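You operate a simulated robot arm through the tools that you are given. There is no shell and no other tool.

The job below is to be done with a simulated two-armed robot. You get a single attempt, and the scene is never put back.

TASK
Lock off, then open the fan door, prop it and open the mesh guard.
Fine: the isolator stays OFF and locked; leave door and guard open, the green prop up, the door latch turned open. Where these are worked on the way, their far stop is far enough and under half their travel is too little: door latch.

Only the result counts: the job must be done as asked and must still hold three seconds after the hand-in. Knocking over, shifting, dropping, spilling or breaking anything else fails it.

THE ROBOT
Two 7-joint arms with fingered hands on one trunk that stands fixed in place. Base frame: the origin is at the foot of the trunk, x ahead of it, y to its left, z up. Units: m, degrees, N and s.
The left shoulder is at [0.022, 0.182, 1.45], the right one opposite. With the tool pointing down near the work surface each hand reaches from about 0.1 to 0.5 m from the base axis, measured 20 degrees to its own side. Payload 3.8 kg a hand.
The tool frame of a hand sits at the grasp point between the pads (the TCP): z along the fingers, y along the line on which they close. The tips reach 0.03 m beyond it. The gripper opens to 0.104 m. The gripper's body begins 0.035 m behind the TCP. The gripper is a hand of 4 fingers: y runs from the thumb to the fingers, the wrist lies at [-0.017, -0.104, -0.178] in the tool frame, and closing takes about 1.5 s.
Orientation is that of the tool frame in the base frame, as a unit quaternion [x, y, z, w]. With the fingers straight down and the wrist toward the robot, the tool's x, y and z point along [0, 1, 0], [1, 0, 0] and [0, 0, -1] of the base frame.

THE INTERFACE
- The arms move only by the tool drive_tool. It takes "left_deltas", "right_deltas" or both (then of equal length, played together; a hand with none holds still); each is a list of rows, each a list of 6 numbers: the shift along the tool's x, y, z in m, then the turn, a rotation vector about the tool's x, y, z in degrees. In form: [[tx, ty, tz, ax, ay, az], ...]. A call has 1 to 20 rows; each row is the pose to reach, as a shift and turn from the pose commanded when the call began, along the tool's axes at that moment. "left_fingers" and "right_fingers" are, for a hand that has rows, the closure, from 0 (fully open) to 1 (shut), set as the call begins (left out, the last holds). Rows are played at 5 a second. More than 0.05 m and 8.6 degrees between two rows, or a gripper value outside its range, and nothing of the call is played. Where a pose cannot be reached the arm comes as near as it can. A force on the tool above 50 N (or 10 N above the force at the start of the call, whichever is more), or a blocked arm, ends the call early, and 0.2 s more pass. The fingers move at their own pace (about 0.072 m/s each) and stop on an object; they squeeze with about 30 N. The grip force told is the motor's: it shows also when the fingers shut on nothing. Time passes only in rows, and 0.2 s behind the last, so rows that repeat a pose let the fingers close. The reply holds the time, the measured pose of the TCP, the force on the tool along the base axes, the opening and the grip force, in the units named above and with some noise, with the torque about the TCP (base axes, N m) and any sound that the robot's microphone picked up, and new pictures: "pictures" is both (left out), scene, wrist or none (wrist: the cameras of the hands that moved).
- Cameras (640 x 400 px; columns grow to the right, rows downward): "scene" is now at [0.093, -0.0435, 1.6312]; the picture's right is [-0.49, -0.87, 0.00], its down [-0.47, 0.26, -0.84] and it looks along [0.74, -0.41, -0.54] (base axes); focal length 214 px, centre (320, 200). "left" rides on the left gripper at [-0.066, -0.09, -0.126] in its tool frame; the picture's right is [-0.78, -0.30, 0.56], its down [0.57, -0.70, 0.43] and it looks along [0.26, 0.65, 0.71] (tool axes); focal length 275 px, centre (320, 200). "right" rides on the right gripper at [0.066, -0.09, -0.126] in its tool frame; the picture's right is [-0.78, 0.30, -0.56], its down [-0.57, -0.70, 0.42] and it looks along [-0.27, 0.65, 0.71] (tool axes); focal length 275 px, centre (320, 200). There is no depth. A picture from a camera that has moved, and an enlarged one, comes with that camera's place and axes in the base frame and with its lens.
- move_column(by): slides the trunk up (or, below 0, down) by that many m; the arms and the scene camera ride with it, the base frame stays. It gives what a move gives, with no picture.
- finger_targets(index, middle, ring, thumb_bend, thumb_turn, hand): sets how far each is bent, from 0 (flat) to 100 (curled in); at 30 the hand is open as for a grip, at 70 the pads meet at the TCP. One left out holds its place. A second passes; each finger stops where it meets its share of the squeeze, and holds until it gets a number again. A gripper value or a shape takes the hand back. It gives what a move gives, with no picture; readings hold the bend of each and the force on the fingers (four entries, about 0 where the hand has none), thumb and palm. thumb_turn goes from beside the hand (0) to across from the fingers (100), as for a grip.
- set_grasp(shape, hand): the hand has 4 fingers and takes this shape, open, in about a second: jaw (thumb against the fingers, like two jaws); tri (thumb and two fingers); tip (a fingertip pinch); poke (one finger out to press); point (the index stretched); flat (the hand flat); cup (the hand cupped); fist (a fist). The gripper value then closes the fingers along that shape, each until it touches; the sizes above hold for jaw. It gives what a move gives, with no picture.
- pan_tilt(pan, tilt): turns the head with the scene camera to pan (to the left, within 86 degrees either way) and tilt (down, from -29 to 69), counted from straight ahead of the robot. It gives what a move gives, and a new picture of the scene camera.
- inspect(camera, box): a new picture of the part [left, top, right, bottom] of that camera's present view, enlarged. The clock stands still meanwhile.
- hand_in(): hands the job in; it is judged then, once.

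Nothing tells you positions but the pictures and the camera data. Unless the task says otherwise, let go and move clear before handing in.

The tools are called after ">>>" by a JSON object that holds its "op" and its "data". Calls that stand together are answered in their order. drive_tool: Moves the arms, as the interface text tells. Its arguments: {"type":"object","properties":{"left_deltas":{"type":"array","items":{"type":"array","items":{"type":"number"}}},"left_fingers":{"type":"number"},"right_deltas":{"type":"array","items":{"type":"array","items":{"type":"number"}}},"right_fingers":{"type":"number"},"pictures":{"type":"string","enum":["both","scene","wrist","none"]}},"required":[]} The other tools are called the same way: move_column (by) slides the trunk up or down; set_grasp (shape, hand) gives the hand a shape; finger_targets (index, middle, ring, thumb_bend, thumb_turn, hand) moves the fingers one by one; pan_tilt (pan, tilt) turns the head that bears the scene camera; inspect (camera, box) takes an enlarged picture of a part of a camera's view; hand_in () hands the job in.

At the start:

```text
t: 0.0
left_position: [0.3628, -0.0427, 1.5617]
left_tool_rot: [0.707, 0.707, 0.0, 0.0]
left_wrist_force: [-0.3, -0.1, -0.8]
left_moment: [0.02, -0.01, 0.02]
left_width: 0.1036
left_grip_force: 0.0
left_shape: jaw
left_bend: [30.0, 30.0, 30.0, 30.0, 97.0]
left_finger forces: [0.0, 0.0, 0.0, 0.0, 0.0, 0.1]
right_position: [0.2989, -0.3981, 1.5926]
right_tool_rot: [0.707, 0.707, 0.0, 0.001]
right_wrist_force: [-0.3, 0.1, 0.0]
right_moment: [-0.02, 0.0, -0.05]
right_width: 0.1038
right_grip_force: 0.0
right_shape: jaw
right_bend: [30.0, 30.0, 30.0, 30.0, 97.0]
right_finger forces: [0.0, 0.0, 0.0, 0.0, 0.0, 0.0]
trunk travel left (down, up): [-0.6, 0.156]
head pan, tilt: [-29.1, 32.6]
```

scene: 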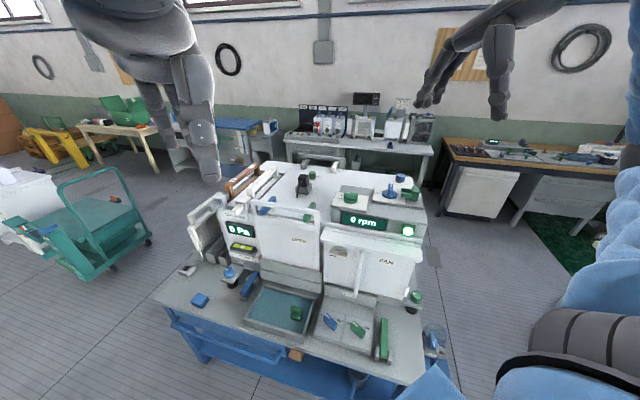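
right: 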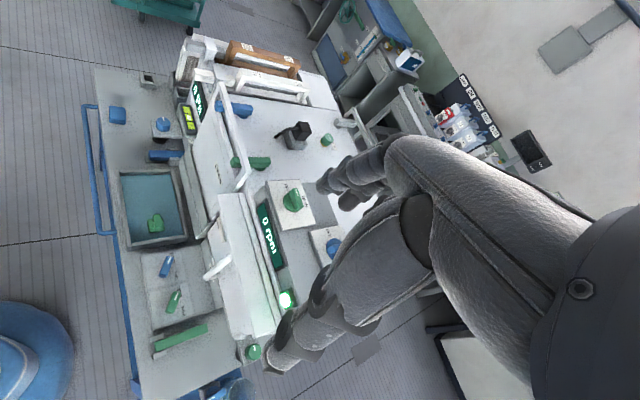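
left: 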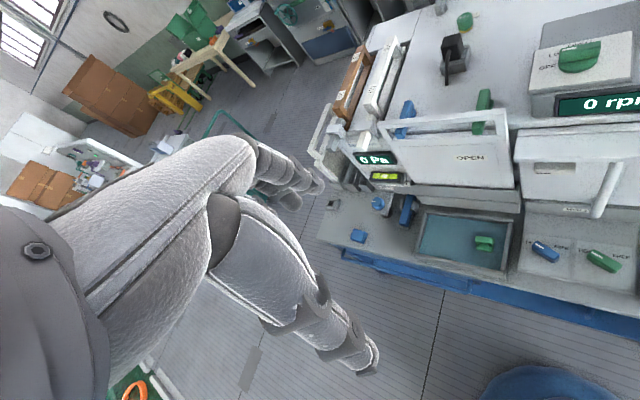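

I see a machine on a blue workbench ahead and to the right, with "0 Pa" and "0 rpm" displays, an "OPEN" flap, a "FAN" door and several blue and green knobs. I'll enlarge the pictures to identify the isolator, lock, latch, prop and guard.

>>> {"op": "inspect", "data": {"camera": "scene", "box": [180, 150, 320, 240]}}

>>> {"op": "inspect", "data": {"camera": "scene", "box": [310, 160, 450, 250]}}

>>> {"op": "inspect", "data": {"camera": "scene", "box": [150, 230, 310, 340]}}

>>> {"op": "inspect", "data": {"camera": "scene", "box": [300, 230, 460, 380]}}

>>> {"op": "inspect", "data": {"camera": "left", "box": [310, 0, 640, 280]}}

>>> {"op": "inspect", "data": {"camera": "right", "box": [90, 30, 370, 370]}}

```text
4.44 times, centred on (250, 195) of scene
camera zoom: at [0.093, -0.0435, 1.6312], right [-0.49, -0.87, 0.0], down [-0.47, 0.26, -0.84], along [0.74, -0.41, -0.54], focal length 953 px, centre (631, 222)
```

zoom: 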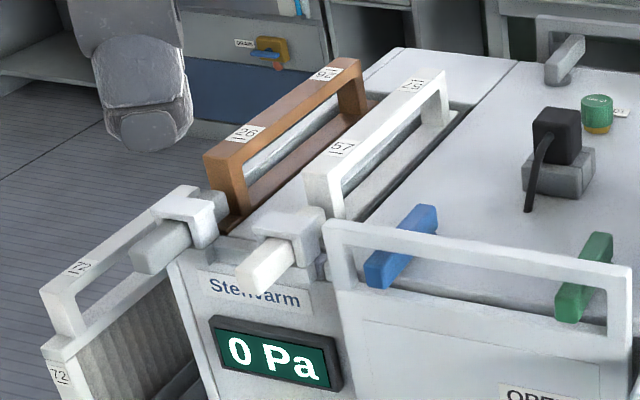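

```text
4.44 times, centred on (380, 205) of scene
camera zoom: at [0.093, -0.0435, 1.6312], right [-0.49, -0.87, 0.0], down [-0.47, 0.26, -0.84], along [0.74, -0.41, -0.54], focal length 953 px, centre (53, 178)
```

zoom: 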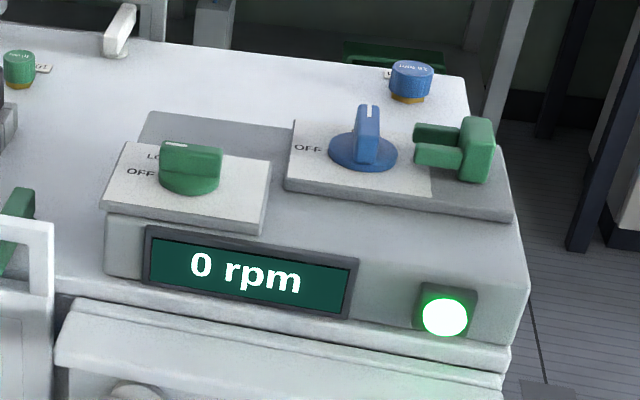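

```text
3.64 times, centred on (230, 285) of scene
camera zoom: at [0.093, -0.0435, 1.6312], right [-0.49, -0.87, 0.0], down [-0.47, 0.26, -0.84], along [0.74, -0.41, -0.54], focal length 780 px, centre (647, -109)
```

zoom: 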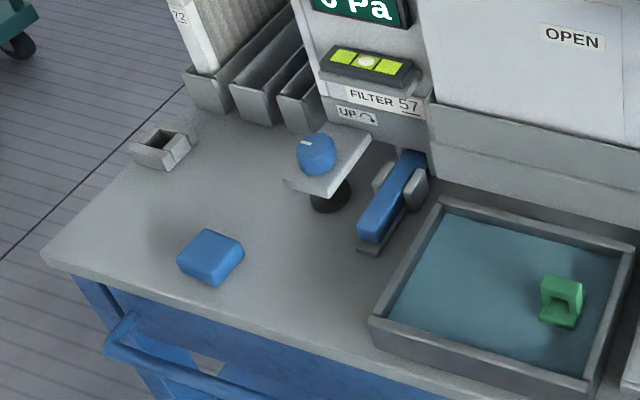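

```text
2.67 times, centred on (380, 305) of scene
camera zoom: at [0.093, -0.0435, 1.6312], right [-0.49, -0.87, 0.0], down [-0.47, 0.26, -0.84], along [0.74, -0.41, -0.54], focal length 572 px, centre (160, -80)
```

zoom: 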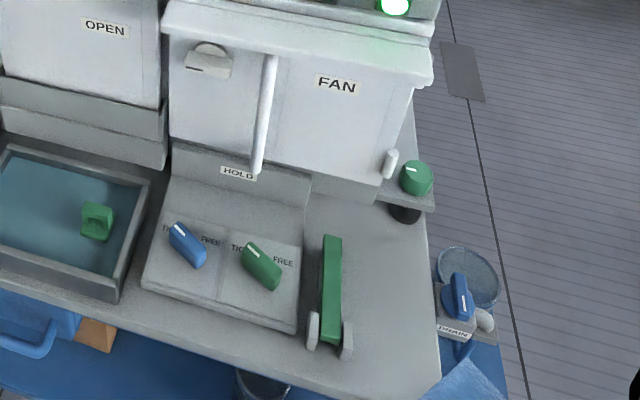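

```text
1.43 times, centred on (475, 140) of left
camera zoom: at [0.2712, -0.1095, 1.6875], right [-0.3, -0.78, -0.56], down [-0.7, 0.57, -0.43], along [0.65, 0.26, -0.71], focal length 393 px, centre (99, 286)
```

zoom: 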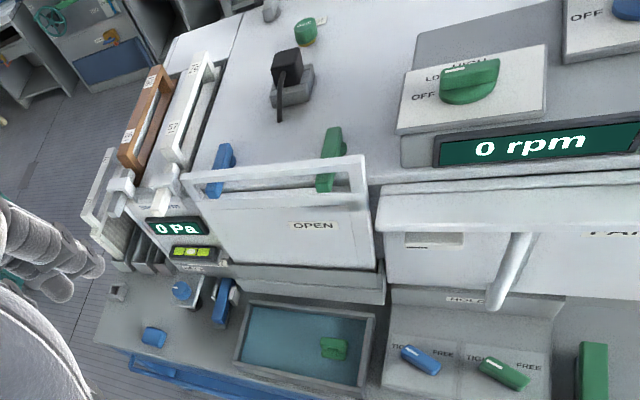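

```text
1.18 times, centred on (230, 200) of right
camera zoom: at [0.2096, -0.3317, 1.7178], right [0.3, -0.78, 0.56], down [-0.7, -0.57, -0.42], along [0.65, -0.27, -0.71], focal length 324 px, centre (426, 200)
```

zoom: 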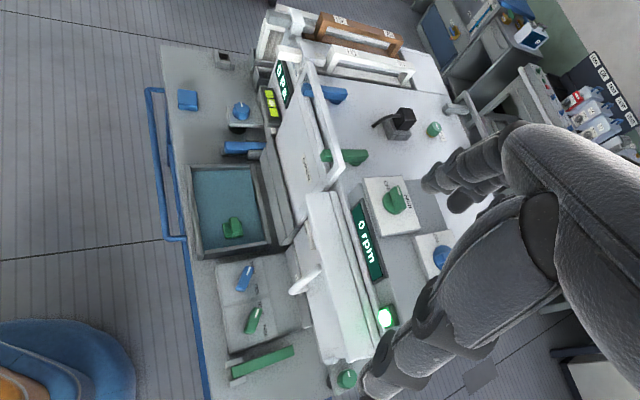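

The machine top is around z≈1.2 m and the bench around 0.75 m, with the machine turned roughly 35–40° from the robot. I'll lower the trunk so the head and hand cameras get a better view of the front.

>>> {"op": "move_column", "data": {"by": -0.25}}

>>> {"op": "pan_tilt", "data": {"pan": -38, "tilt": 28}}

```text
t: 2.6
left_position: [0.3613, -0.0446, 1.3116]
left_tool_rot: [0.707, 0.707, 0.001, 0.0]
left_wrist_force: [1.0, -0.2, 0.6]
left_moment: [0.03, 0.04, 0.0]
left_width: 0.1037
left_grip_force: 0.0
left_shape: jaw
left_bend: [30.0, 30.0, 30.0, 30.0, 97.0]
left_finger forces: [0.0, 0.0, 0.1, 0.0, 0.0, 0.1]
right_position: [0.2985, -0.3969, 1.3424]
right_tool_rot: [0.707, 0.707, 0.001, 0.0]
right_wrist_force: [-0.6, -0.3, 0.1]
right_moment: [0.0, -0.02, -0.01]
right_width: 0.1038
right_grip_force: 0.1
right_shape: jaw
right_bend: [30.0, 30.0, 30.0, 30.0, 97.0]
right_finger forces: [0.0, 0.0, 0.2, 0.0, 0.0, 0.0]
trunk travel left (down, up): [-0.35, 0.406]
head pan, tilt: [-29.1, 32.6]
```

```text
t: 3.3
left_position: [0.3623, -0.0432, 1.3114]
left_tool_rot: [0.708, 0.707, 0.0, 0.0]
left_wrist_force: [-0.4, -0.2, 0.3]
left_moment: [-0.03, -0.01, -0.02]
left_width: 0.1032
left_grip_force: 0.0
left_shape: jaw
left_bend: [30.0, 30.0, 30.0, 30.0, 97.0]
left_finger forces: [0.0, 0.0, 0.0, 0.0, 0.1, 0.0]
right_position: [0.2988, -0.3975, 1.3423]
right_tool_rot: [0.708, 0.706, 0.0, 0.0]
right_wrist_force: [0.0, 0.3, 0.2]
right_moment: [0.01, -0.01, -0.03]
right_width: 0.1037
right_grip_force: 0.0
right_shape: jaw
right_bend: [30.0, 30.0, 30.0, 30.0, 97.0]
right_finger forces: [0.1, 0.0, 0.1, 0.1, 0.0, 0.0]
trunk travel left (down, up): [-0.35, 0.406]
head pan, tilt: [-38.0, 28.0]
camera scene: at [0.1288, -0.0564, 1.387], right [-0.62, -0.79, 0.0], down [-0.37, 0.29, -0.88], along [0.7, -0.54, -0.47], focal length 214 px, centre (320, 200)
```

scene: 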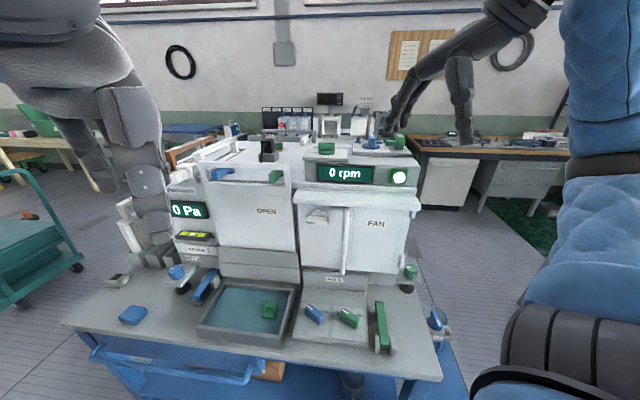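

>>> {"op": "inspect", "data": {"camera": "scene", "box": [280, 120, 440, 220]}}

>>> {"op": "inspect", "data": {"camera": "scene", "box": [280, 180, 440, 280]}}

>>> {"op": "inspect", "data": {"camera": "scene", "box": [280, 260, 460, 370]}}

>>> {"op": "inspect", "data": {"camera": "scene", "box": [160, 130, 300, 220]}}

>>> {"op": "inspect", "data": {"camera": "right", "box": [0, 0, 640, 400]}}

>>> {"op": "inspect", "data": {"camera": "left", "box": [0, 0, 640, 400]}}

```text
4.00 times, centred on (360, 170) of scene
camera zoom: at [0.1288, -0.0564, 1.387], right [-0.62, -0.79, 0.0], down [-0.37, 0.29, -0.88], along [0.7, -0.54, -0.47], focal length 858 px, centre (160, 320)
```

zoom: 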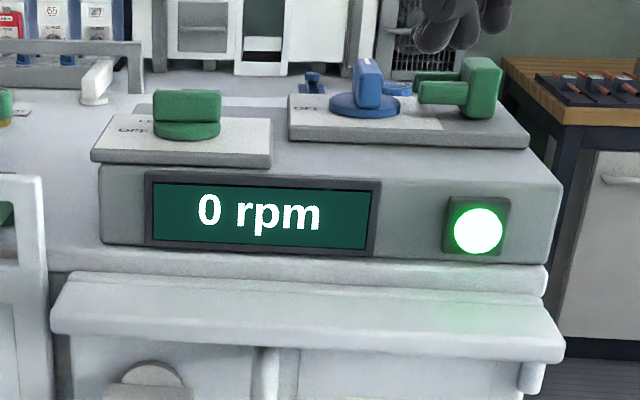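

```text
4.00 times, centred on (360, 230) of scene
camera zoom: at [0.1288, -0.0564, 1.387], right [-0.62, -0.79, 0.0], down [-0.37, 0.29, -0.88], along [0.7, -0.54, -0.47], focal length 858 px, centre (160, 80)
```

zoom: 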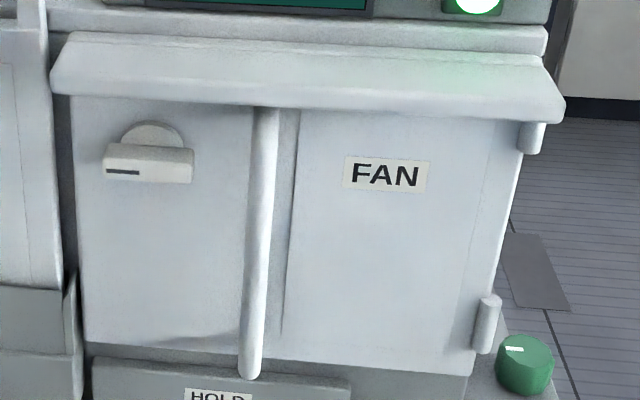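

```text
3.56 times, centred on (370, 315) of scene
camera zoom: at [0.1288, -0.0564, 1.387], right [-0.62, -0.79, 0.0], down [-0.37, 0.29, -0.88], along [0.7, -0.54, -0.47], focal length 763 px, centre (142, -209)
```

zoom: 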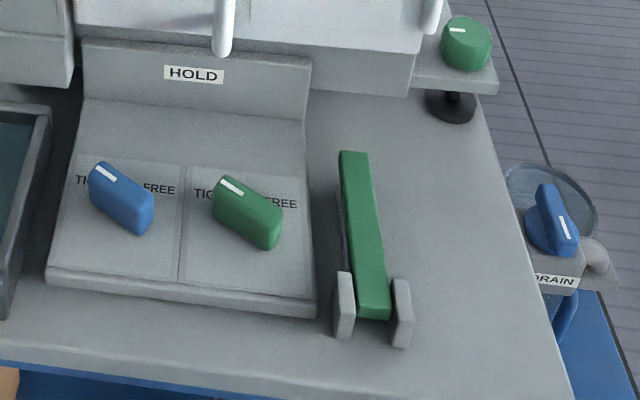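

```text
4.44 times, centred on (230, 175) of scene
camera zoom: at [0.1288, -0.0564, 1.387], right [-0.62, -0.79, 0.0], down [-0.37, 0.29, -0.88], along [0.7, -0.54, -0.47], focal length 953 px, centre (720, 311)
```

zoom: 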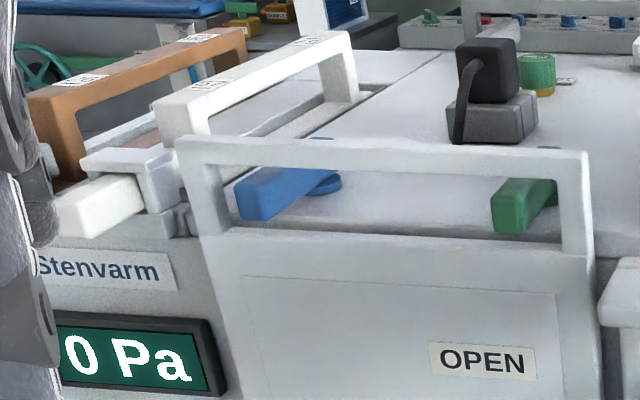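

```text
1.00 times, centred on (320, 200) of right (not enlarged: the box is as wide or as high as the picture)
camera zoom: at [0.2096, -0.3318, 1.4678], right [0.3, -0.78, 0.56], down [-0.7, -0.57, -0.42], along [0.65, -0.27, -0.71], focal length 275 px, centre (320, 200)
```

zoom: 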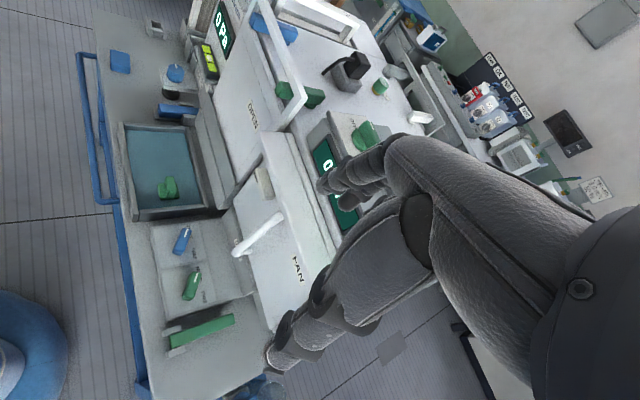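

```text
1.00 times, centred on (320, 200) of left (not enlarged: the box is as wide or as high as the picture)
camera zoom: at [0.2712, -0.1096, 1.4374], right [-0.3, -0.78, -0.56], down [-0.7, 0.57, -0.43], along [0.65, 0.26, -0.71], focal length 275 px, centre (320, 200)
```

zoom: 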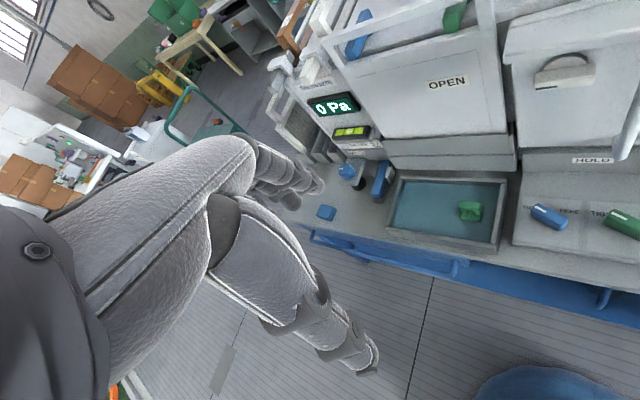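

The fan box carries the isolator (blue handle with a green fork lock beside it) at about (0.57, -0.61, 1.22). The fan door is hinged on its right, with its latch at the upper left, and the green prop lies flat on the bench at the right. I'll bring the right hand up over the front of the fan box for a closer look.

>>> {"op": "drive_tool", "data": {"right_deltas": [[-0.007, 0.018, -0.018, 0, 0, 7.4], [-0.014, 0.036, -0.036, 0, 0, 14.8], [-0.022, 0.054, -0.054, 0, 0, 22.2], [-0.029, 0.072, -0.072, 0, 0, 29.6], [-0.036, 0.09, -0.09, 0, 0, 37], [-0.044, 0.108, -0.108, 0, 0, 44.5], [-0.044, 0.108, -0.108, 0, 0, 44.5]]}}

```text
t: 4.9
left_position: [0.3617, -0.0424, 1.3113]
left_tool_rot: [0.707, 0.707, -0.001, 0.0]
left_wrist_force: [0.0, -0.2, -0.5]
left_moment: [0.02, -0.01, -0.03]
left_width: 0.1034
left_grip_force: 0.0
left_shape: jaw
left_bend: [30.0, 30.0, 30.0, 30.0, 97.0]
left_finger forces: [0.0, 0.1, 0.1, 0.0, 0.1, 0.1]
right_position: [0.4072, -0.4426, 1.4515]
right_tool_rot: [0.923, 0.385, 0.001, 0.0]
right_wrist_force: [0.2, -0.9, -0.3]
right_moment: [0.01, -0.03, -0.01]
right_width: 0.1037
right_grip_force: 0.2
right_shape: jaw
right_bend: [30.0, 30.0, 30.0, 30.0, 97.0]
right_finger forces: [0.0, 0.0, 0.0, 0.0, 0.1, 0.1]
trunk travel left (down, up): [-0.35, 0.406]
head pan, tilt: [-38.0, 28.0]
camera scene: at [0.1284, -0.0571, 1.387], right [-0.62, -0.79, 0.0], down [-0.37, 0.29, -0.88], along [0.7, -0.54, -0.47], focal length 214 px, centre (320, 200)
camera right: at [0.3898, -0.3328, 1.5767], right [-0.34, -0.76, 0.56], down [-0.9, 0.09, -0.43], along [0.28, -0.64, -0.71], focal length 275 px, centre (320, 200)
```

scene: 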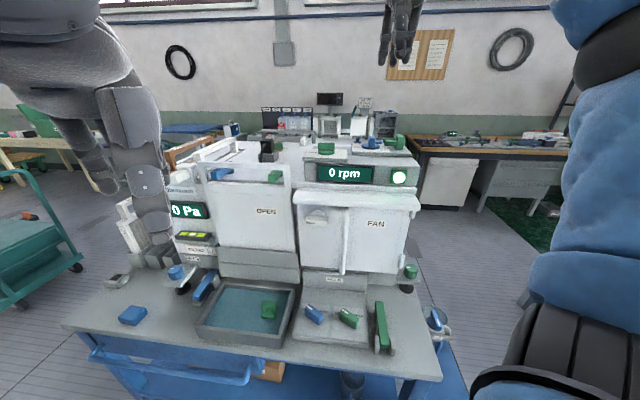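
right: 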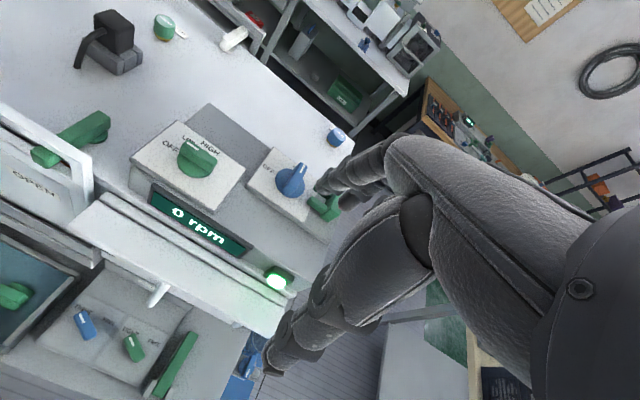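

>>> {"op": "inspect", "data": {"camera": "right", "box": [130, 90, 350, 230]}}

>>> {"op": "inspect", "data": {"camera": "right", "box": [230, 130, 350, 210]}}

>>> {"op": "inspect", "data": {"camera": "right", "box": [0, 200, 300, 400]}}

>>> {"op": "inspect", "data": {"camera": "scene", "box": [310, 120, 430, 195]}}

```text
2.86 times, centred on (240, 160) of right
camera zoom: at [0.3898, -0.3328, 1.5767], right [-0.34, -0.76, 0.56], down [-0.9, 0.09, -0.43], along [0.28, -0.64, -0.71], focal length 786 px, centre (549, 314)
```

zoom: 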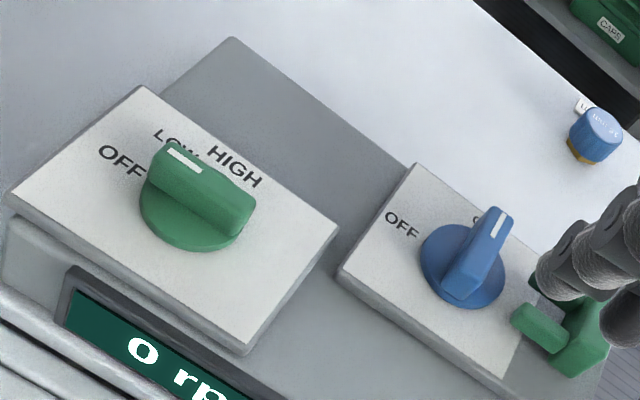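

```text
5.00 times, centred on (290, 170) of right
camera zoom: at [0.3898, -0.3328, 1.5767], right [-0.34, -0.76, 0.56], down [-0.9, 0.09, -0.43], along [0.28, -0.64, -0.71], focal length 1376 px, centre (470, 350)
```

zoom: 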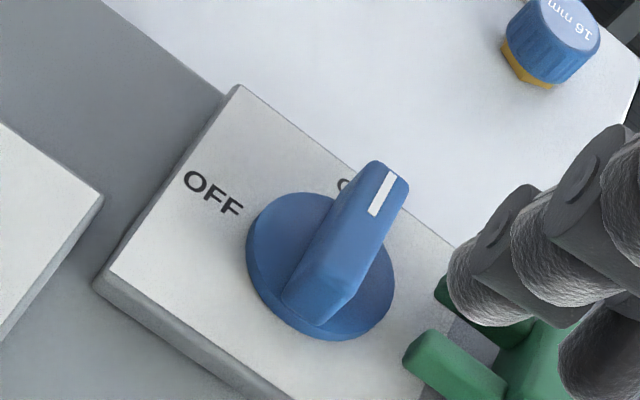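

```text
2.00 times, centred on (150, 300) of right
camera zoom: at [0.3898, -0.3328, 1.5767], right [-0.34, -0.76, 0.56], down [-0.9, 0.09, -0.43], along [0.28, -0.64, -0.71], focal length 551 px, centre (660, 0)
```

zoom: 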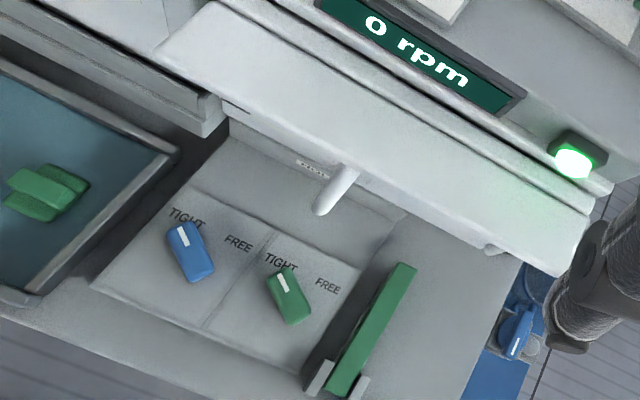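

```text
5.33 times, centred on (370, 158) of scene
camera zoom: at [0.1284, -0.0571, 1.387], right [-0.62, -0.79, 0.0], down [-0.37, 0.29, -0.88], along [0.7, -0.54, -0.47], focal length 1144 px, centre (53, 427)
```

zoom: 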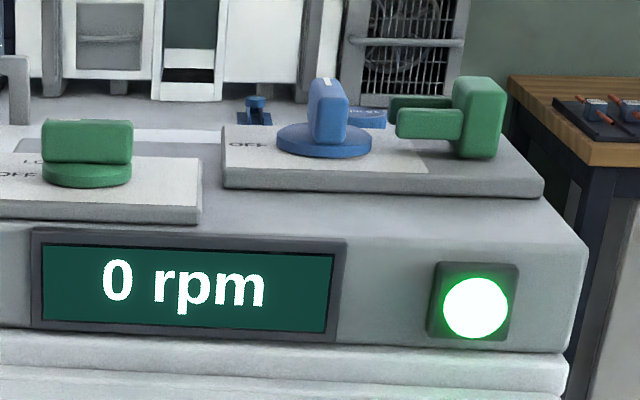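

The isolator is at ON (its handle points to the rear, and OFF is to its left). The green fork lock sits to its right and should slide left over the handle once that is at OFF. I'll try the poke shape on the right hand and check where its fingertip sits.

>>> {"op": "set_grasp", "data": {"shape": "poke", "hand": "right"}}

>>> {"op": "pan_tilt", "data": {"pan": -45, "tilt": 10}}

>>> {"op": "inspect", "data": {"camera": "right", "box": [0, 0, 640, 400]}}

```text
t: 5.8
left_position: [0.3621, -0.0438, 1.3122]
left_tool_rot: [0.707, 0.707, 0.001, 0.001]
left_wrist_force: [-0.3, -0.3, 0.5]
left_moment: [-0.01, -0.04, -0.03]
left_width: 0.1035
left_grip_force: 0.1
left_shape: jaw
left_bend: [30.0, 30.0, 30.0, 30.0, 97.0]
left_finger forces: [0.0, 0.1, 0.0, 0.0, 0.0, 0.1]
right_position: [0.4075, -0.442, 1.4517]
right_tool_rot: [0.922, 0.387, 0.0, 0.001]
right_wrist_force: [0.2, 0.3, 0.3]
right_moment: [0.01, 0.03, 0.03]
right_width: 0.0
right_grip_force: 0.1
right_shape: poke
right_bend: [70.0, 70.0, 99.0, 100.0, 100.0]
right_finger forces: [0.0, 0.0, 0.1, 0.0, 0.0, 0.1]
trunk travel left (down, up): [-0.35, 0.406]
head pan, tilt: [-38.0, 28.0]
```

```text
t: 6.6
left_position: [0.3616, -0.0419, 1.3123]
left_tool_rot: [0.707, 0.707, 0.0, 0.0]
left_wrist_force: [0.1, 0.1, -0.3]
left_moment: [0.03, 0.04, 0.03]
left_width: 0.1035
left_grip_force: 0.1
left_shape: jaw
left_bend: [30.0, 30.0, 30.0, 30.0, 97.0]
left_finger forces: [0.0, 0.0, 0.1, 0.0, 0.0, 0.0]
right_position: [0.4072, -0.441, 1.4518]
right_tool_rot: [0.922, 0.386, 0.001, 0.001]
right_wrist_force: [-1.0, -0.3, 0.4]
right_moment: [0.02, 0.01, -0.01]
right_width: 0.0001
right_grip_force: 0.1
right_shape: poke
right_bend: [70.0, 70.0, 99.0, 100.0, 100.0]
right_finger forces: [0.0, 0.0, 0.0, 0.0, 0.2, 0.0]
trunk travel left (down, up): [-0.35, 0.406]
head pan, tilt: [-45.0, 10.0]
camera scene: at [0.1227, -0.066, 1.4161], right [-0.71, -0.71, 0.0], down [-0.12, 0.12, -0.98], along [0.7, -0.7, -0.17], focal length 214 px, centre (320, 200)
```

scene: 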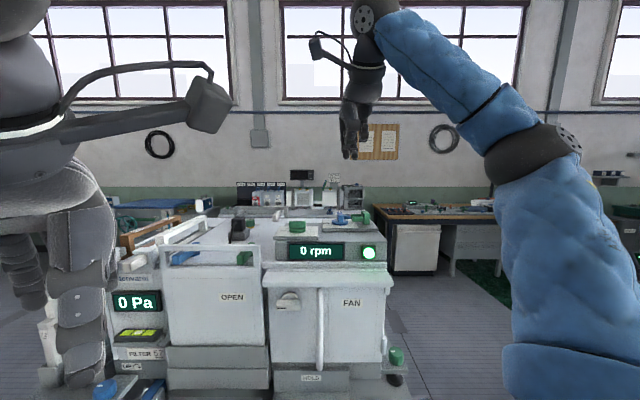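

```text
1.00 times, centred on (320, 200) of right (not enlarged: the box is as wide or as high as the picture)
camera zoom: at [0.3898, -0.3317, 1.5767], right [-0.33, -0.76, 0.56], down [-0.9, 0.08, -0.42], along [0.28, -0.64, -0.71], focal length 275 px, centre (320, 200)
```

zoom: 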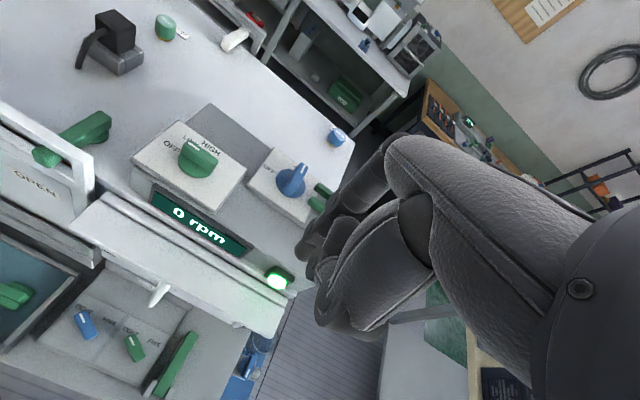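

>>> {"op": "inspect", "data": {"camera": "scene", "box": [300, 60, 400, 180]}}

>>> {"op": "inspect", "data": {"camera": "scene", "box": [255, 200, 415, 300]}}

>>> {"op": "inspect", "data": {"camera": "scene", "box": [255, 300, 415, 400]}}

>>> {"op": "inspect", "data": {"camera": "right", "box": [250, 100, 450, 350]}}

```text
3.33 times, centred on (350, 120) of scene
camera zoom: at [0.1227, -0.066, 1.4161], right [-0.71, -0.71, 0.0], down [-0.12, 0.12, -0.98], along [0.7, -0.7, -0.17], focal length 715 px, centre (220, 467)
```

zoom: 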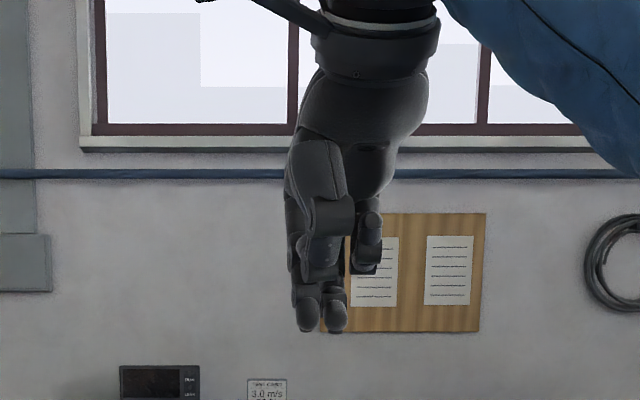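

```text
4.00 times, centred on (335, 250) of scene
camera zoom: at [0.1227, -0.066, 1.4161], right [-0.71, -0.71, 0.0], down [-0.12, 0.12, -0.98], along [0.7, -0.7, -0.17], focal length 858 px, centre (260, 0)
```

zoom: 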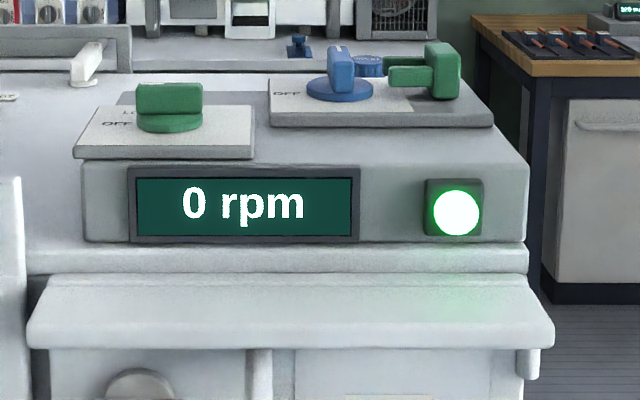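

```text
4.00 times, centred on (335, 350) of scene
camera zoom: at [0.1227, -0.066, 1.4161], right [-0.71, -0.71, 0.0], down [-0.12, 0.12, -0.98], along [0.7, -0.7, -0.17], focal length 858 px, centre (260, -400)
```

zoom: 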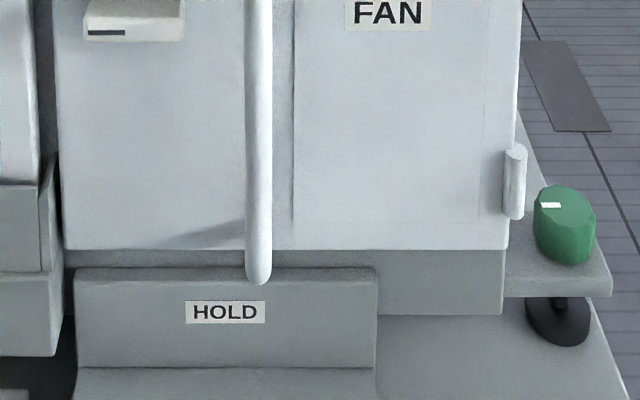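

```text
1.60 times, centred on (350, 225) of right
camera zoom: at [0.3898, -0.3317, 1.5767], right [-0.33, -0.76, 0.56], down [-0.9, 0.08, -0.42], along [0.28, -0.64, -0.71], focal length 440 px, centre (272, 160)
```

zoom: 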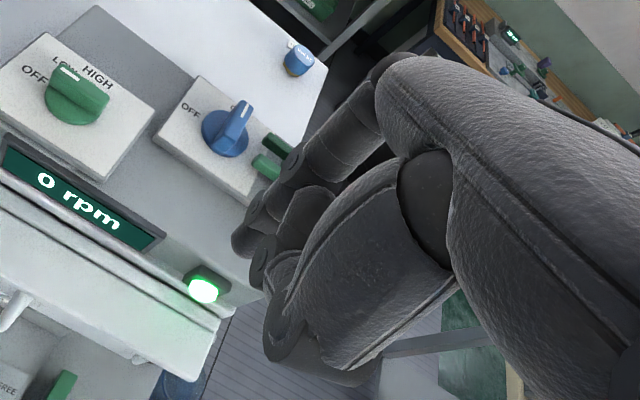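

The machine is turned exactly 45°, so I'll work in its own axes (r = right, f = into the machine). The isolator centre is at r≈0.028, f≈0.83 with its handle at z≈1.225–1.248. I'll move the poke fingers to just above the left side of the handle's near end.

>>> {"op": "drive_tool", "data": {"right_deltas": [[0.005, 0.033, 0.02, 0, 0, 0], [0.01, 0.066, 0.04, 0, 0, 0.2], [0.015, 0.1, 0.06, 0, 0, 0.4], [0.02, 0.133, 0.08, 0, 0, 0.5], [0.026, 0.166, 0.1, 0, 0, 0.5], [0.03, 0.2, 0.12, 0, 0, 0.5], [0.03, 0.2, 0.12, 0, 0, 0.5]]}}

```text
t: 8.2
left_position: [0.3616, -0.0427, 1.3109]
left_tool_rot: [0.707, 0.707, 0.001, 0.0]
left_wrist_force: [-0.7, 0.0, -0.2]
left_moment: [-0.04, -0.01, -0.02]
left_width: 0.1035
left_grip_force: 0.0
left_shape: jaw
left_bend: [30.0, 30.0, 30.0, 30.0, 97.0]
left_finger forces: [0.0, 0.1, 0.0, 0.0, 0.0, 0.0]
right_position: [0.5713, -0.5617, 1.3325]
right_tool_rot: [0.924, 0.383, 0.0, 0.001]
right_wrist_force: [0.5, -0.8, 0.1]
right_moment: [0.01, -0.03, 0.04]
right_width: 0.0
right_grip_force: 0.1
right_shape: poke
right_bend: [70.0, 70.0, 99.0, 100.0, 100.0]
right_finger forces: [0.1, 0.0, 0.0, 0.1, 0.0, 0.0]
trunk travel left (down, up): [-0.35, 0.406]
head pan, tilt: [-45.0, 10.0]
camera scene: at [0.1217, -0.0658, 1.4164], right [-0.71, -0.71, 0.0], down [-0.12, 0.12, -0.98], along [0.7, -0.7, -0.17], focal length 214 px, centre (320, 200)
camera right: at [0.5544, -0.4518, 1.4574], right [-0.34, -0.76, 0.56], down [-0.9, 0.09, -0.43], along [0.27, -0.65, -0.71], focal length 275 px, centre (320, 200)
```

scene: 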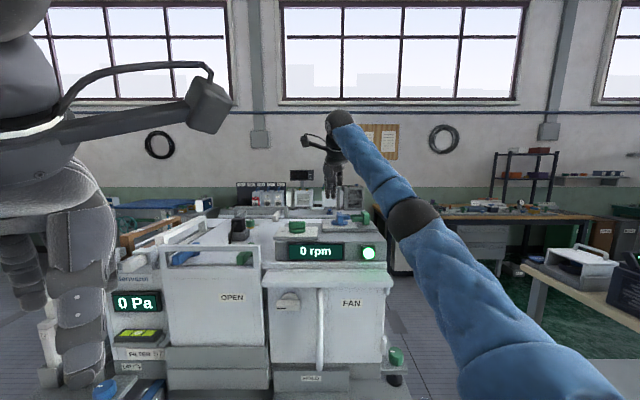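
right: 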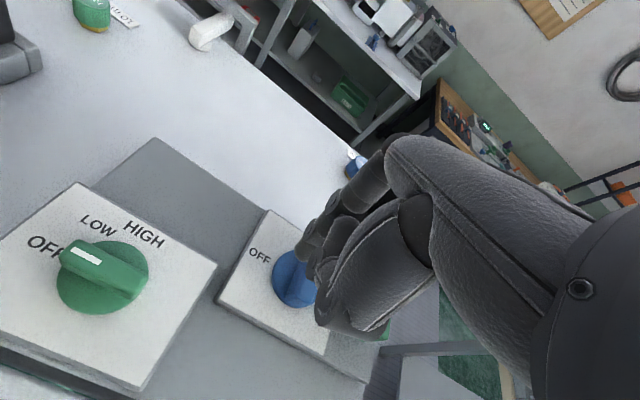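

>>> {"op": "inspect", "data": {"camera": "scene", "box": [300, 160, 380, 240]}}

>>> {"op": "inspect", "data": {"camera": "right", "box": [220, 150, 420, 350]}}

```text
5.00 times, centred on (340, 200) of scene
camera zoom: at [0.1217, -0.0658, 1.4164], right [-0.71, -0.71, 0.0], down [-0.12, 0.12, -0.98], along [0.7, -0.7, -0.17], focal length 1072 px, centre (220, 200)
```

zoom: 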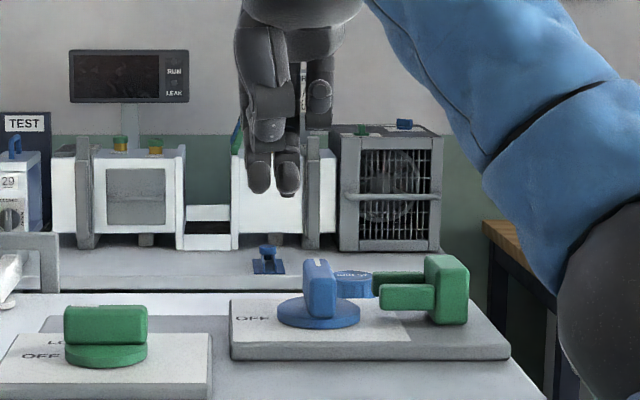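

```text
2.00 times, centred on (320, 250) of right
camera zoom: at [0.5544, -0.4518, 1.4574], right [-0.34, -0.76, 0.56], down [-0.9, 0.09, -0.43], along [0.27, -0.65, -0.71], focal length 551 px, centre (320, 100)
```

zoom: 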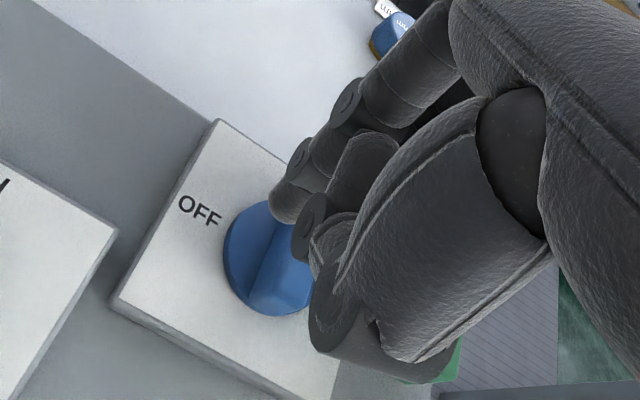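

>>> {"op": "drive_tool", "data": {"right_deltas": [[0, 0, 0.03, 0, 0, 0], [0, 0, 0.055, 0, 0, 0], [0, 0, 0.069, 0, 0, 0], [0, 0, 0.069, 0, 0, 0]]}}

>>> {"op": "inspect", "data": {"camera": "scene", "box": [300, 180, 380, 240]}}

```text
t: 9.2
left_position: [0.3613, -0.0441, 1.311]
left_tool_rot: [0.707, 0.707, 0.0, 0.0]
left_wrist_force: [0.5, -0.4, -0.7]
left_moment: [-0.01, 0.0, 0.02]
left_width: 0.1033
left_grip_force: 0.1
left_shape: jaw
left_bend: [30.0, 30.0, 30.0, 30.0, 97.0]
left_finger forces: [0.0, 0.0, 0.0, 0.0, 0.0, 0.0]
right_position: [0.5694, -0.5594, 1.2622]
right_tool_rot: [0.924, 0.382, 0.0, 0.001]
right_wrist_force: [0.2, -0.6, -0.4]
right_moment: [0.0, 0.01, -0.03]
right_width: 0.0001
right_grip_force: 0.0
right_shape: poke
right_bend: [70.0, 70.0, 99.0, 100.0, 100.0]
right_finger forces: [0.0, 0.0, 0.1, 0.0, 0.1, 0.0]
trunk travel left (down, up): [-0.35, 0.406]
head pan, tilt: [-45.0, 10.0]
camera scene: at [0.1225, -0.0658, 1.4162], right [-0.71, -0.71, 0.0], down [-0.12, 0.12, -0.98], along [0.7, -0.7, -0.17], focal length 214 px, centre (320, 200)
camera right: at [0.5536, -0.4501, 1.3875], right [-0.34, -0.76, 0.56], down [-0.9, 0.09, -0.43], along [0.27, -0.65, -0.71], focal length 275 px, centre (320, 200)
```

scene: 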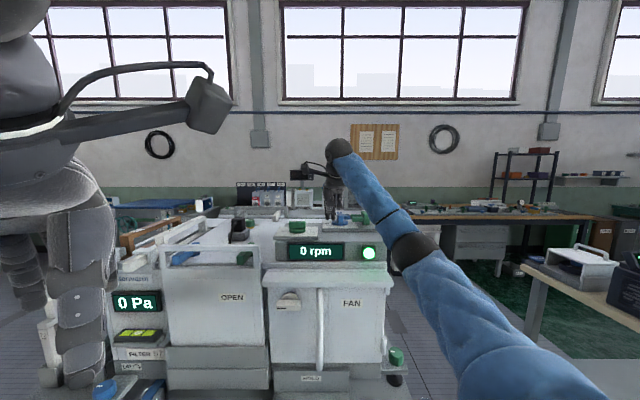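
right: 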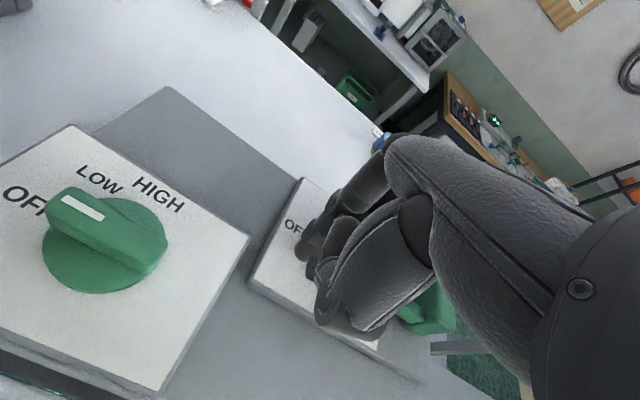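

```text
6.67 times, centred on (340, 210) of scene
camera zoom: at [0.1225, -0.0658, 1.4162], right [-0.71, -0.71, 0.0], down [-0.12, 0.12, -0.98], along [0.7, -0.7, -0.17], focal length 1430 px, centre (187, 133)
```

zoom: 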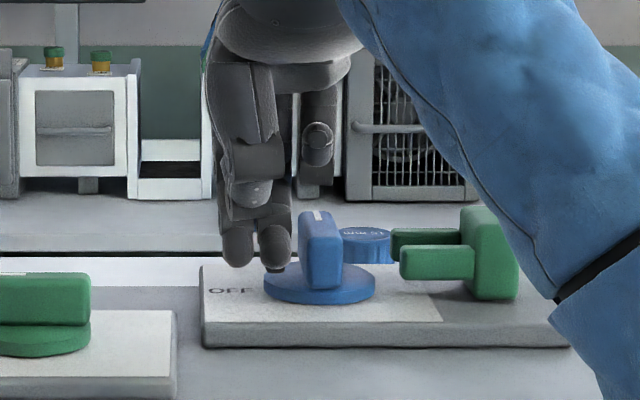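

The fingertip is just left of the handle's near end. I'll sweep it right and then forward along an arc to turn the handle to OFF.

>>> {"op": "drive_tool", "data": {"right_deltas": [[-0.007, 0.0015, 0, 0, 0, 0], [-0.0155, -0.0005, 0, 0, 0, 0], [-0.024, 0.0003, 0, 0, 0, 0], [-0.032, 0.0046, 0, 0, 0, 0], [-0.037, 0.0105, 0, 0, 0, 0], [-0.041, 0.0145, 0, 0, 0, 0], [-0.041, 0.0145, 0, 0, 0, 0]]}}

>>> {"op": "inspect", "data": {"camera": "scene", "box": [300, 180, 380, 240]}}

```text
t: 10.8
left_position: [0.3599, -0.0404, 1.3135]
left_tool_rot: [0.707, 0.707, -0.001, 0.001]
left_wrist_force: [-0.4, 0.9, 0.2]
left_moment: [0.01, -0.01, -0.01]
left_width: 0.1034
left_grip_force: 0.0
left_shape: jaw
left_bend: [30.0, 30.0, 30.0, 30.0, 97.0]
left_finger forces: [0.0, 0.0, 0.0, 0.0, 0.0, 0.1]
right_position: [0.5488, -0.5961, 1.2652]
right_tool_rot: [0.924, 0.383, 0.0, 0.002]
right_wrist_force: [-9.7, 13.5, 8.2]
right_moment: [0.16, 0.18, 0.05]
right_width: 0.0001
right_grip_force: 0.0
right_shape: poke
right_bend: [70.0, 70.0, 99.0, 100.0, 100.0]
right_finger forces: [10.1, 8.7, 0.0, 0.0, 0.1, 0.1]
trunk travel left (down, up): [-0.35, 0.406]
head pan, tilt: [-45.0, 10.0]
camera scene: at [0.1201, -0.0625, 1.4167], right [-0.71, -0.71, 0.0], down [-0.12, 0.12, -0.99], along [0.7, -0.7, -0.17], focal length 214 px, centre (320, 200)
camera right: at [0.5326, -0.4862, 1.39], right [-0.34, -0.76, 0.56], down [-0.9, 0.09, -0.43], along [0.27, -0.65, -0.71], focal length 275 px, centre (320, 200)
```

scene: 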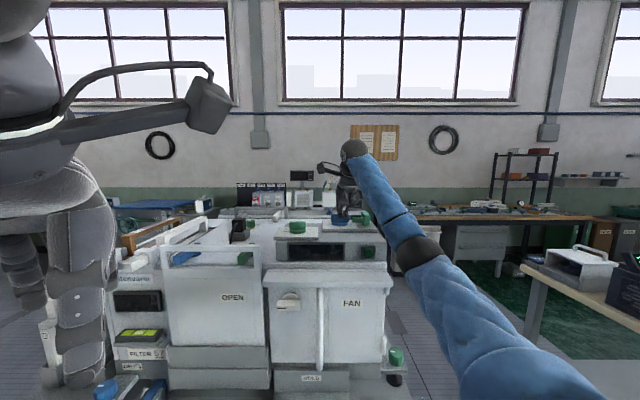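
right: 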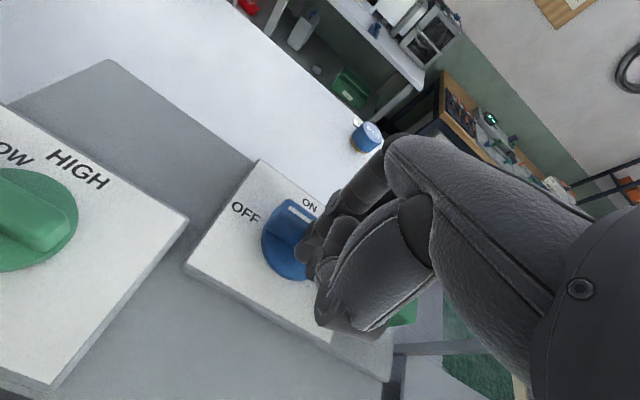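

```text
6.67 times, centred on (340, 210) of scene
camera zoom: at [0.1201, -0.0625, 1.4167], right [-0.71, -0.71, 0.0], down [-0.12, 0.12, -0.99], along [0.7, -0.7, -0.17], focal length 1430 px, centre (187, 133)
```

zoom: 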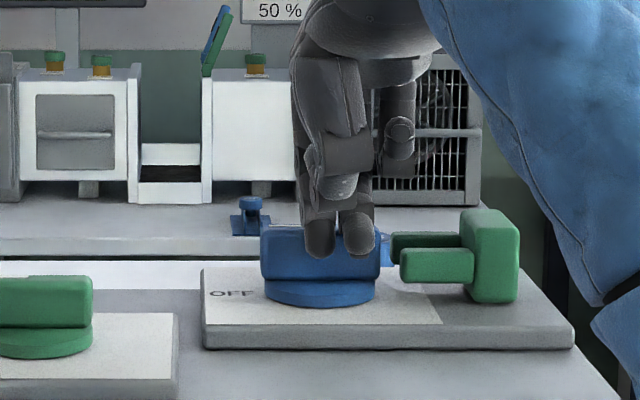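

The displays went dark, so the isolator has switched. I'll back the finger off and check the handle's position.

>>> {"op": "drive_tool", "data": {"right_deltas": [[0, -0.015, 0, 0, 0, 0], [0, -0.03, -0.02, 0, 0, 0], [0, -0.04, -0.06, 0, 0, 0], [-0.02, -0.04, -0.1, 0, 0, 0], [-0.02, -0.04, -0.1, 0, 0, 0]]}}

>>> {"op": "inspect", "data": {"camera": "scene", "box": [300, 180, 380, 240]}}

>>> {"op": "inspect", "data": {"camera": "right", "box": [200, 130, 440, 280]}}

```text
t: 12.0
left_position: [0.362, -0.0442, 1.3109]
left_tool_rot: [0.707, 0.707, 0.0, 0.0]
left_wrist_force: [-0.1, -0.2, 0.1]
left_moment: [-0.02, 0.01, 0.0]
left_width: 0.1036
left_grip_force: 0.1
left_shape: jaw
left_bend: [30.0, 30.0, 30.0, 30.0, 97.0]
left_finger forces: [0.1, 0.0, 0.0, 0.0, 0.0, 0.0]
right_position: [0.5091, -0.5881, 1.363]
right_tool_rot: [0.924, 0.382, 0.0, 0.0]
right_wrist_force: [0.0, -0.5, -0.3]
right_moment: [-0.02, 0.03, 0.0]
right_width: 0.0
right_grip_force: 0.0
right_shape: poke
right_bend: [70.0, 70.0, 99.0, 100.0, 100.0]
right_finger forces: [0.0, 0.0, 0.0, 0.0, 0.0, 0.0]
trunk travel left (down, up): [-0.35, 0.406]
head pan, tilt: [-45.0, 10.0]
camera scene: at [0.123, -0.0663, 1.4161], right [-0.71, -0.71, 0.0], down [-0.12, 0.12, -0.98], along [0.7, -0.7, -0.17], focal length 214 px, centre (320, 200)
camera right: at [0.4935, -0.4778, 1.4882], right [-0.34, -0.76, 0.56], down [-0.9, 0.09, -0.42], along [0.27, -0.65, -0.71], focal length 275 px, centre (320, 200)
```

scene: 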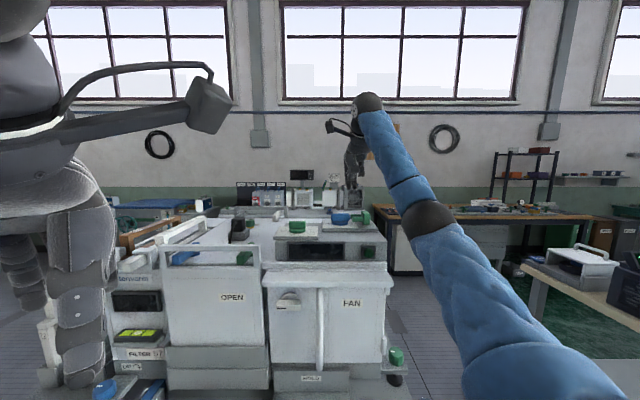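
right: 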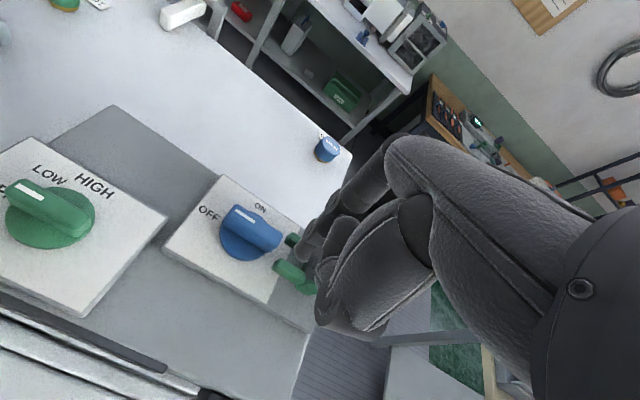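

```text
6.67 times, centred on (340, 210) of scene
camera zoom: at [0.123, -0.0663, 1.4161], right [-0.71, -0.71, 0.0], down [-0.12, 0.12, -0.98], along [0.7, -0.7, -0.17], focal length 1430 px, centre (187, 133)
```

zoom: 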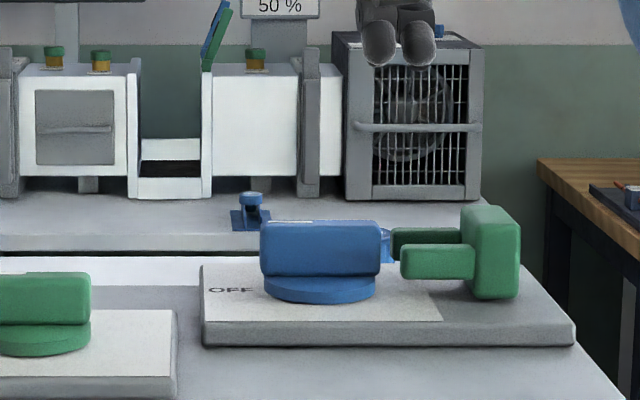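

```text
2.67 times, centred on (320, 205) of right
camera zoom: at [0.4935, -0.4778, 1.4882], right [-0.34, -0.76, 0.56], down [-0.9, 0.09, -0.42], along [0.27, -0.65, -0.71], focal length 734 px, centre (320, 187)
```

zoom: 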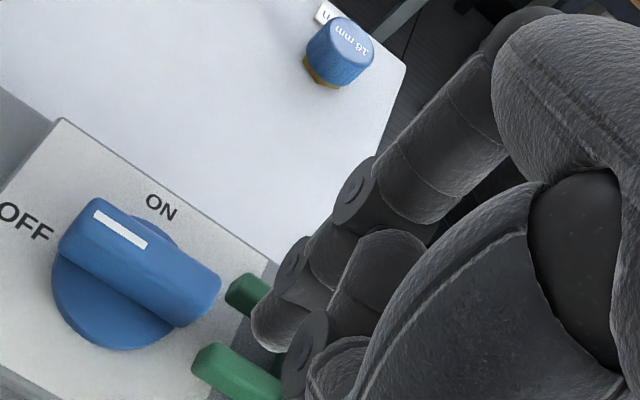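

The isolator is at OFF. Next I'll move the fingers to the right side of the green fork lock so I can push it left over the handle.

>>> {"op": "drive_tool", "data": {"right_deltas": [[-0.045, 0.01, 0, 0, 0, 0], [-0.092, 0.02, 0, 0, 0, 0], [-0.095, 0.046, 0.03, 0, 0, 0], [-0.095, 0.046, 0.07, 0, 0, 0], [-0.095, 0.046, 0.104, 0, 0, 0], [-0.095, 0.046, 0.104, 0, 0, 0]]}}

>>> {"op": "inspect", "data": {"camera": "scene", "box": [310, 180, 410, 240]}}

```text
t: 13.4
left_position: [0.3614, -0.0427, 1.3117]
left_tool_rot: [0.707, 0.708, 0.001, 0.0]
left_wrist_force: [0.3, 0.4, 0.3]
left_moment: [0.03, -0.02, -0.02]
left_width: 0.1039
left_grip_force: 0.1
left_shape: jaw
left_bend: [30.0, 30.0, 30.0, 30.0, 97.0]
left_finger forces: [0.0, 0.0, 0.0, 0.0, 0.0, 0.0]
right_position: [0.4739, -0.6856, 1.2573]
right_tool_rot: [0.924, 0.382, 0.0, 0.001]
right_wrist_force: [-0.3, -1.0, 0.4]
right_moment: [0.02, -0.03, 0.0]
right_width: 0.0
right_grip_force: 0.1
right_shape: poke
right_bend: [70.0, 70.0, 99.0, 100.0, 100.0]
right_finger forces: [0.1, 0.1, 0.0, 0.0, 0.1, 0.0]
trunk travel left (down, up): [-0.35, 0.406]
head pan, tilt: [-45.0, 10.0]
camera scene: at [0.1222, -0.0658, 1.4163], right [-0.71, -0.71, 0.0], down [-0.12, 0.12, -0.98], along [0.7, -0.7, -0.17], focal length 214 px, centre (320, 200)
camera right: at [0.4578, -0.5753, 1.3833], right [-0.34, -0.76, 0.56], down [-0.9, 0.09, -0.43], along [0.27, -0.65, -0.71], focal length 275 px, centre (320, 200)
```

scene: 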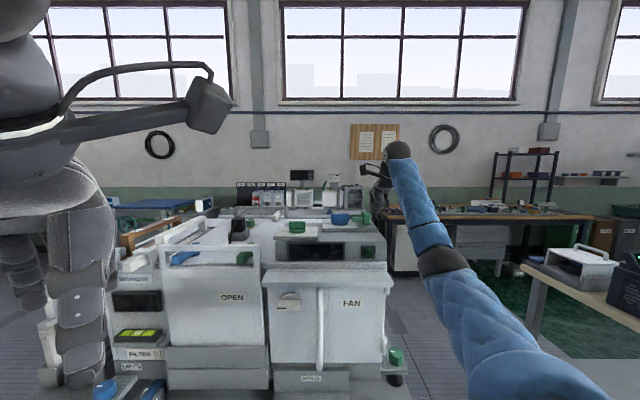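
right: 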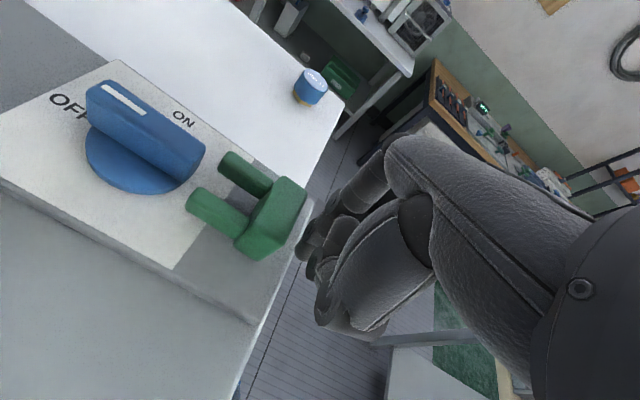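

```text
6.40 times, centred on (360, 210) of scene
camera zoom: at [0.1222, -0.0658, 1.4163], right [-0.71, -0.71, 0.0], down [-0.12, 0.12, -0.98], along [0.7, -0.7, -0.17], focal length 1373 px, centre (64, 136)
```

zoom: 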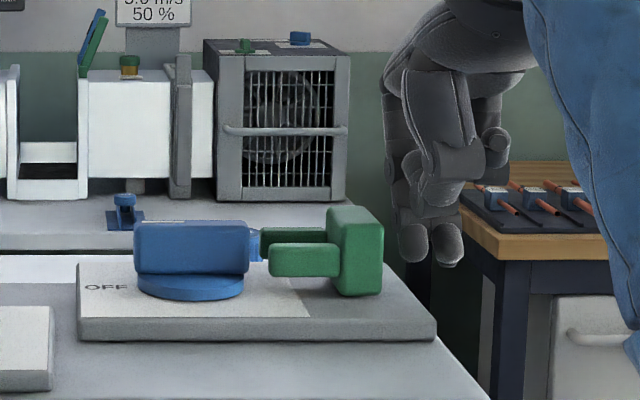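

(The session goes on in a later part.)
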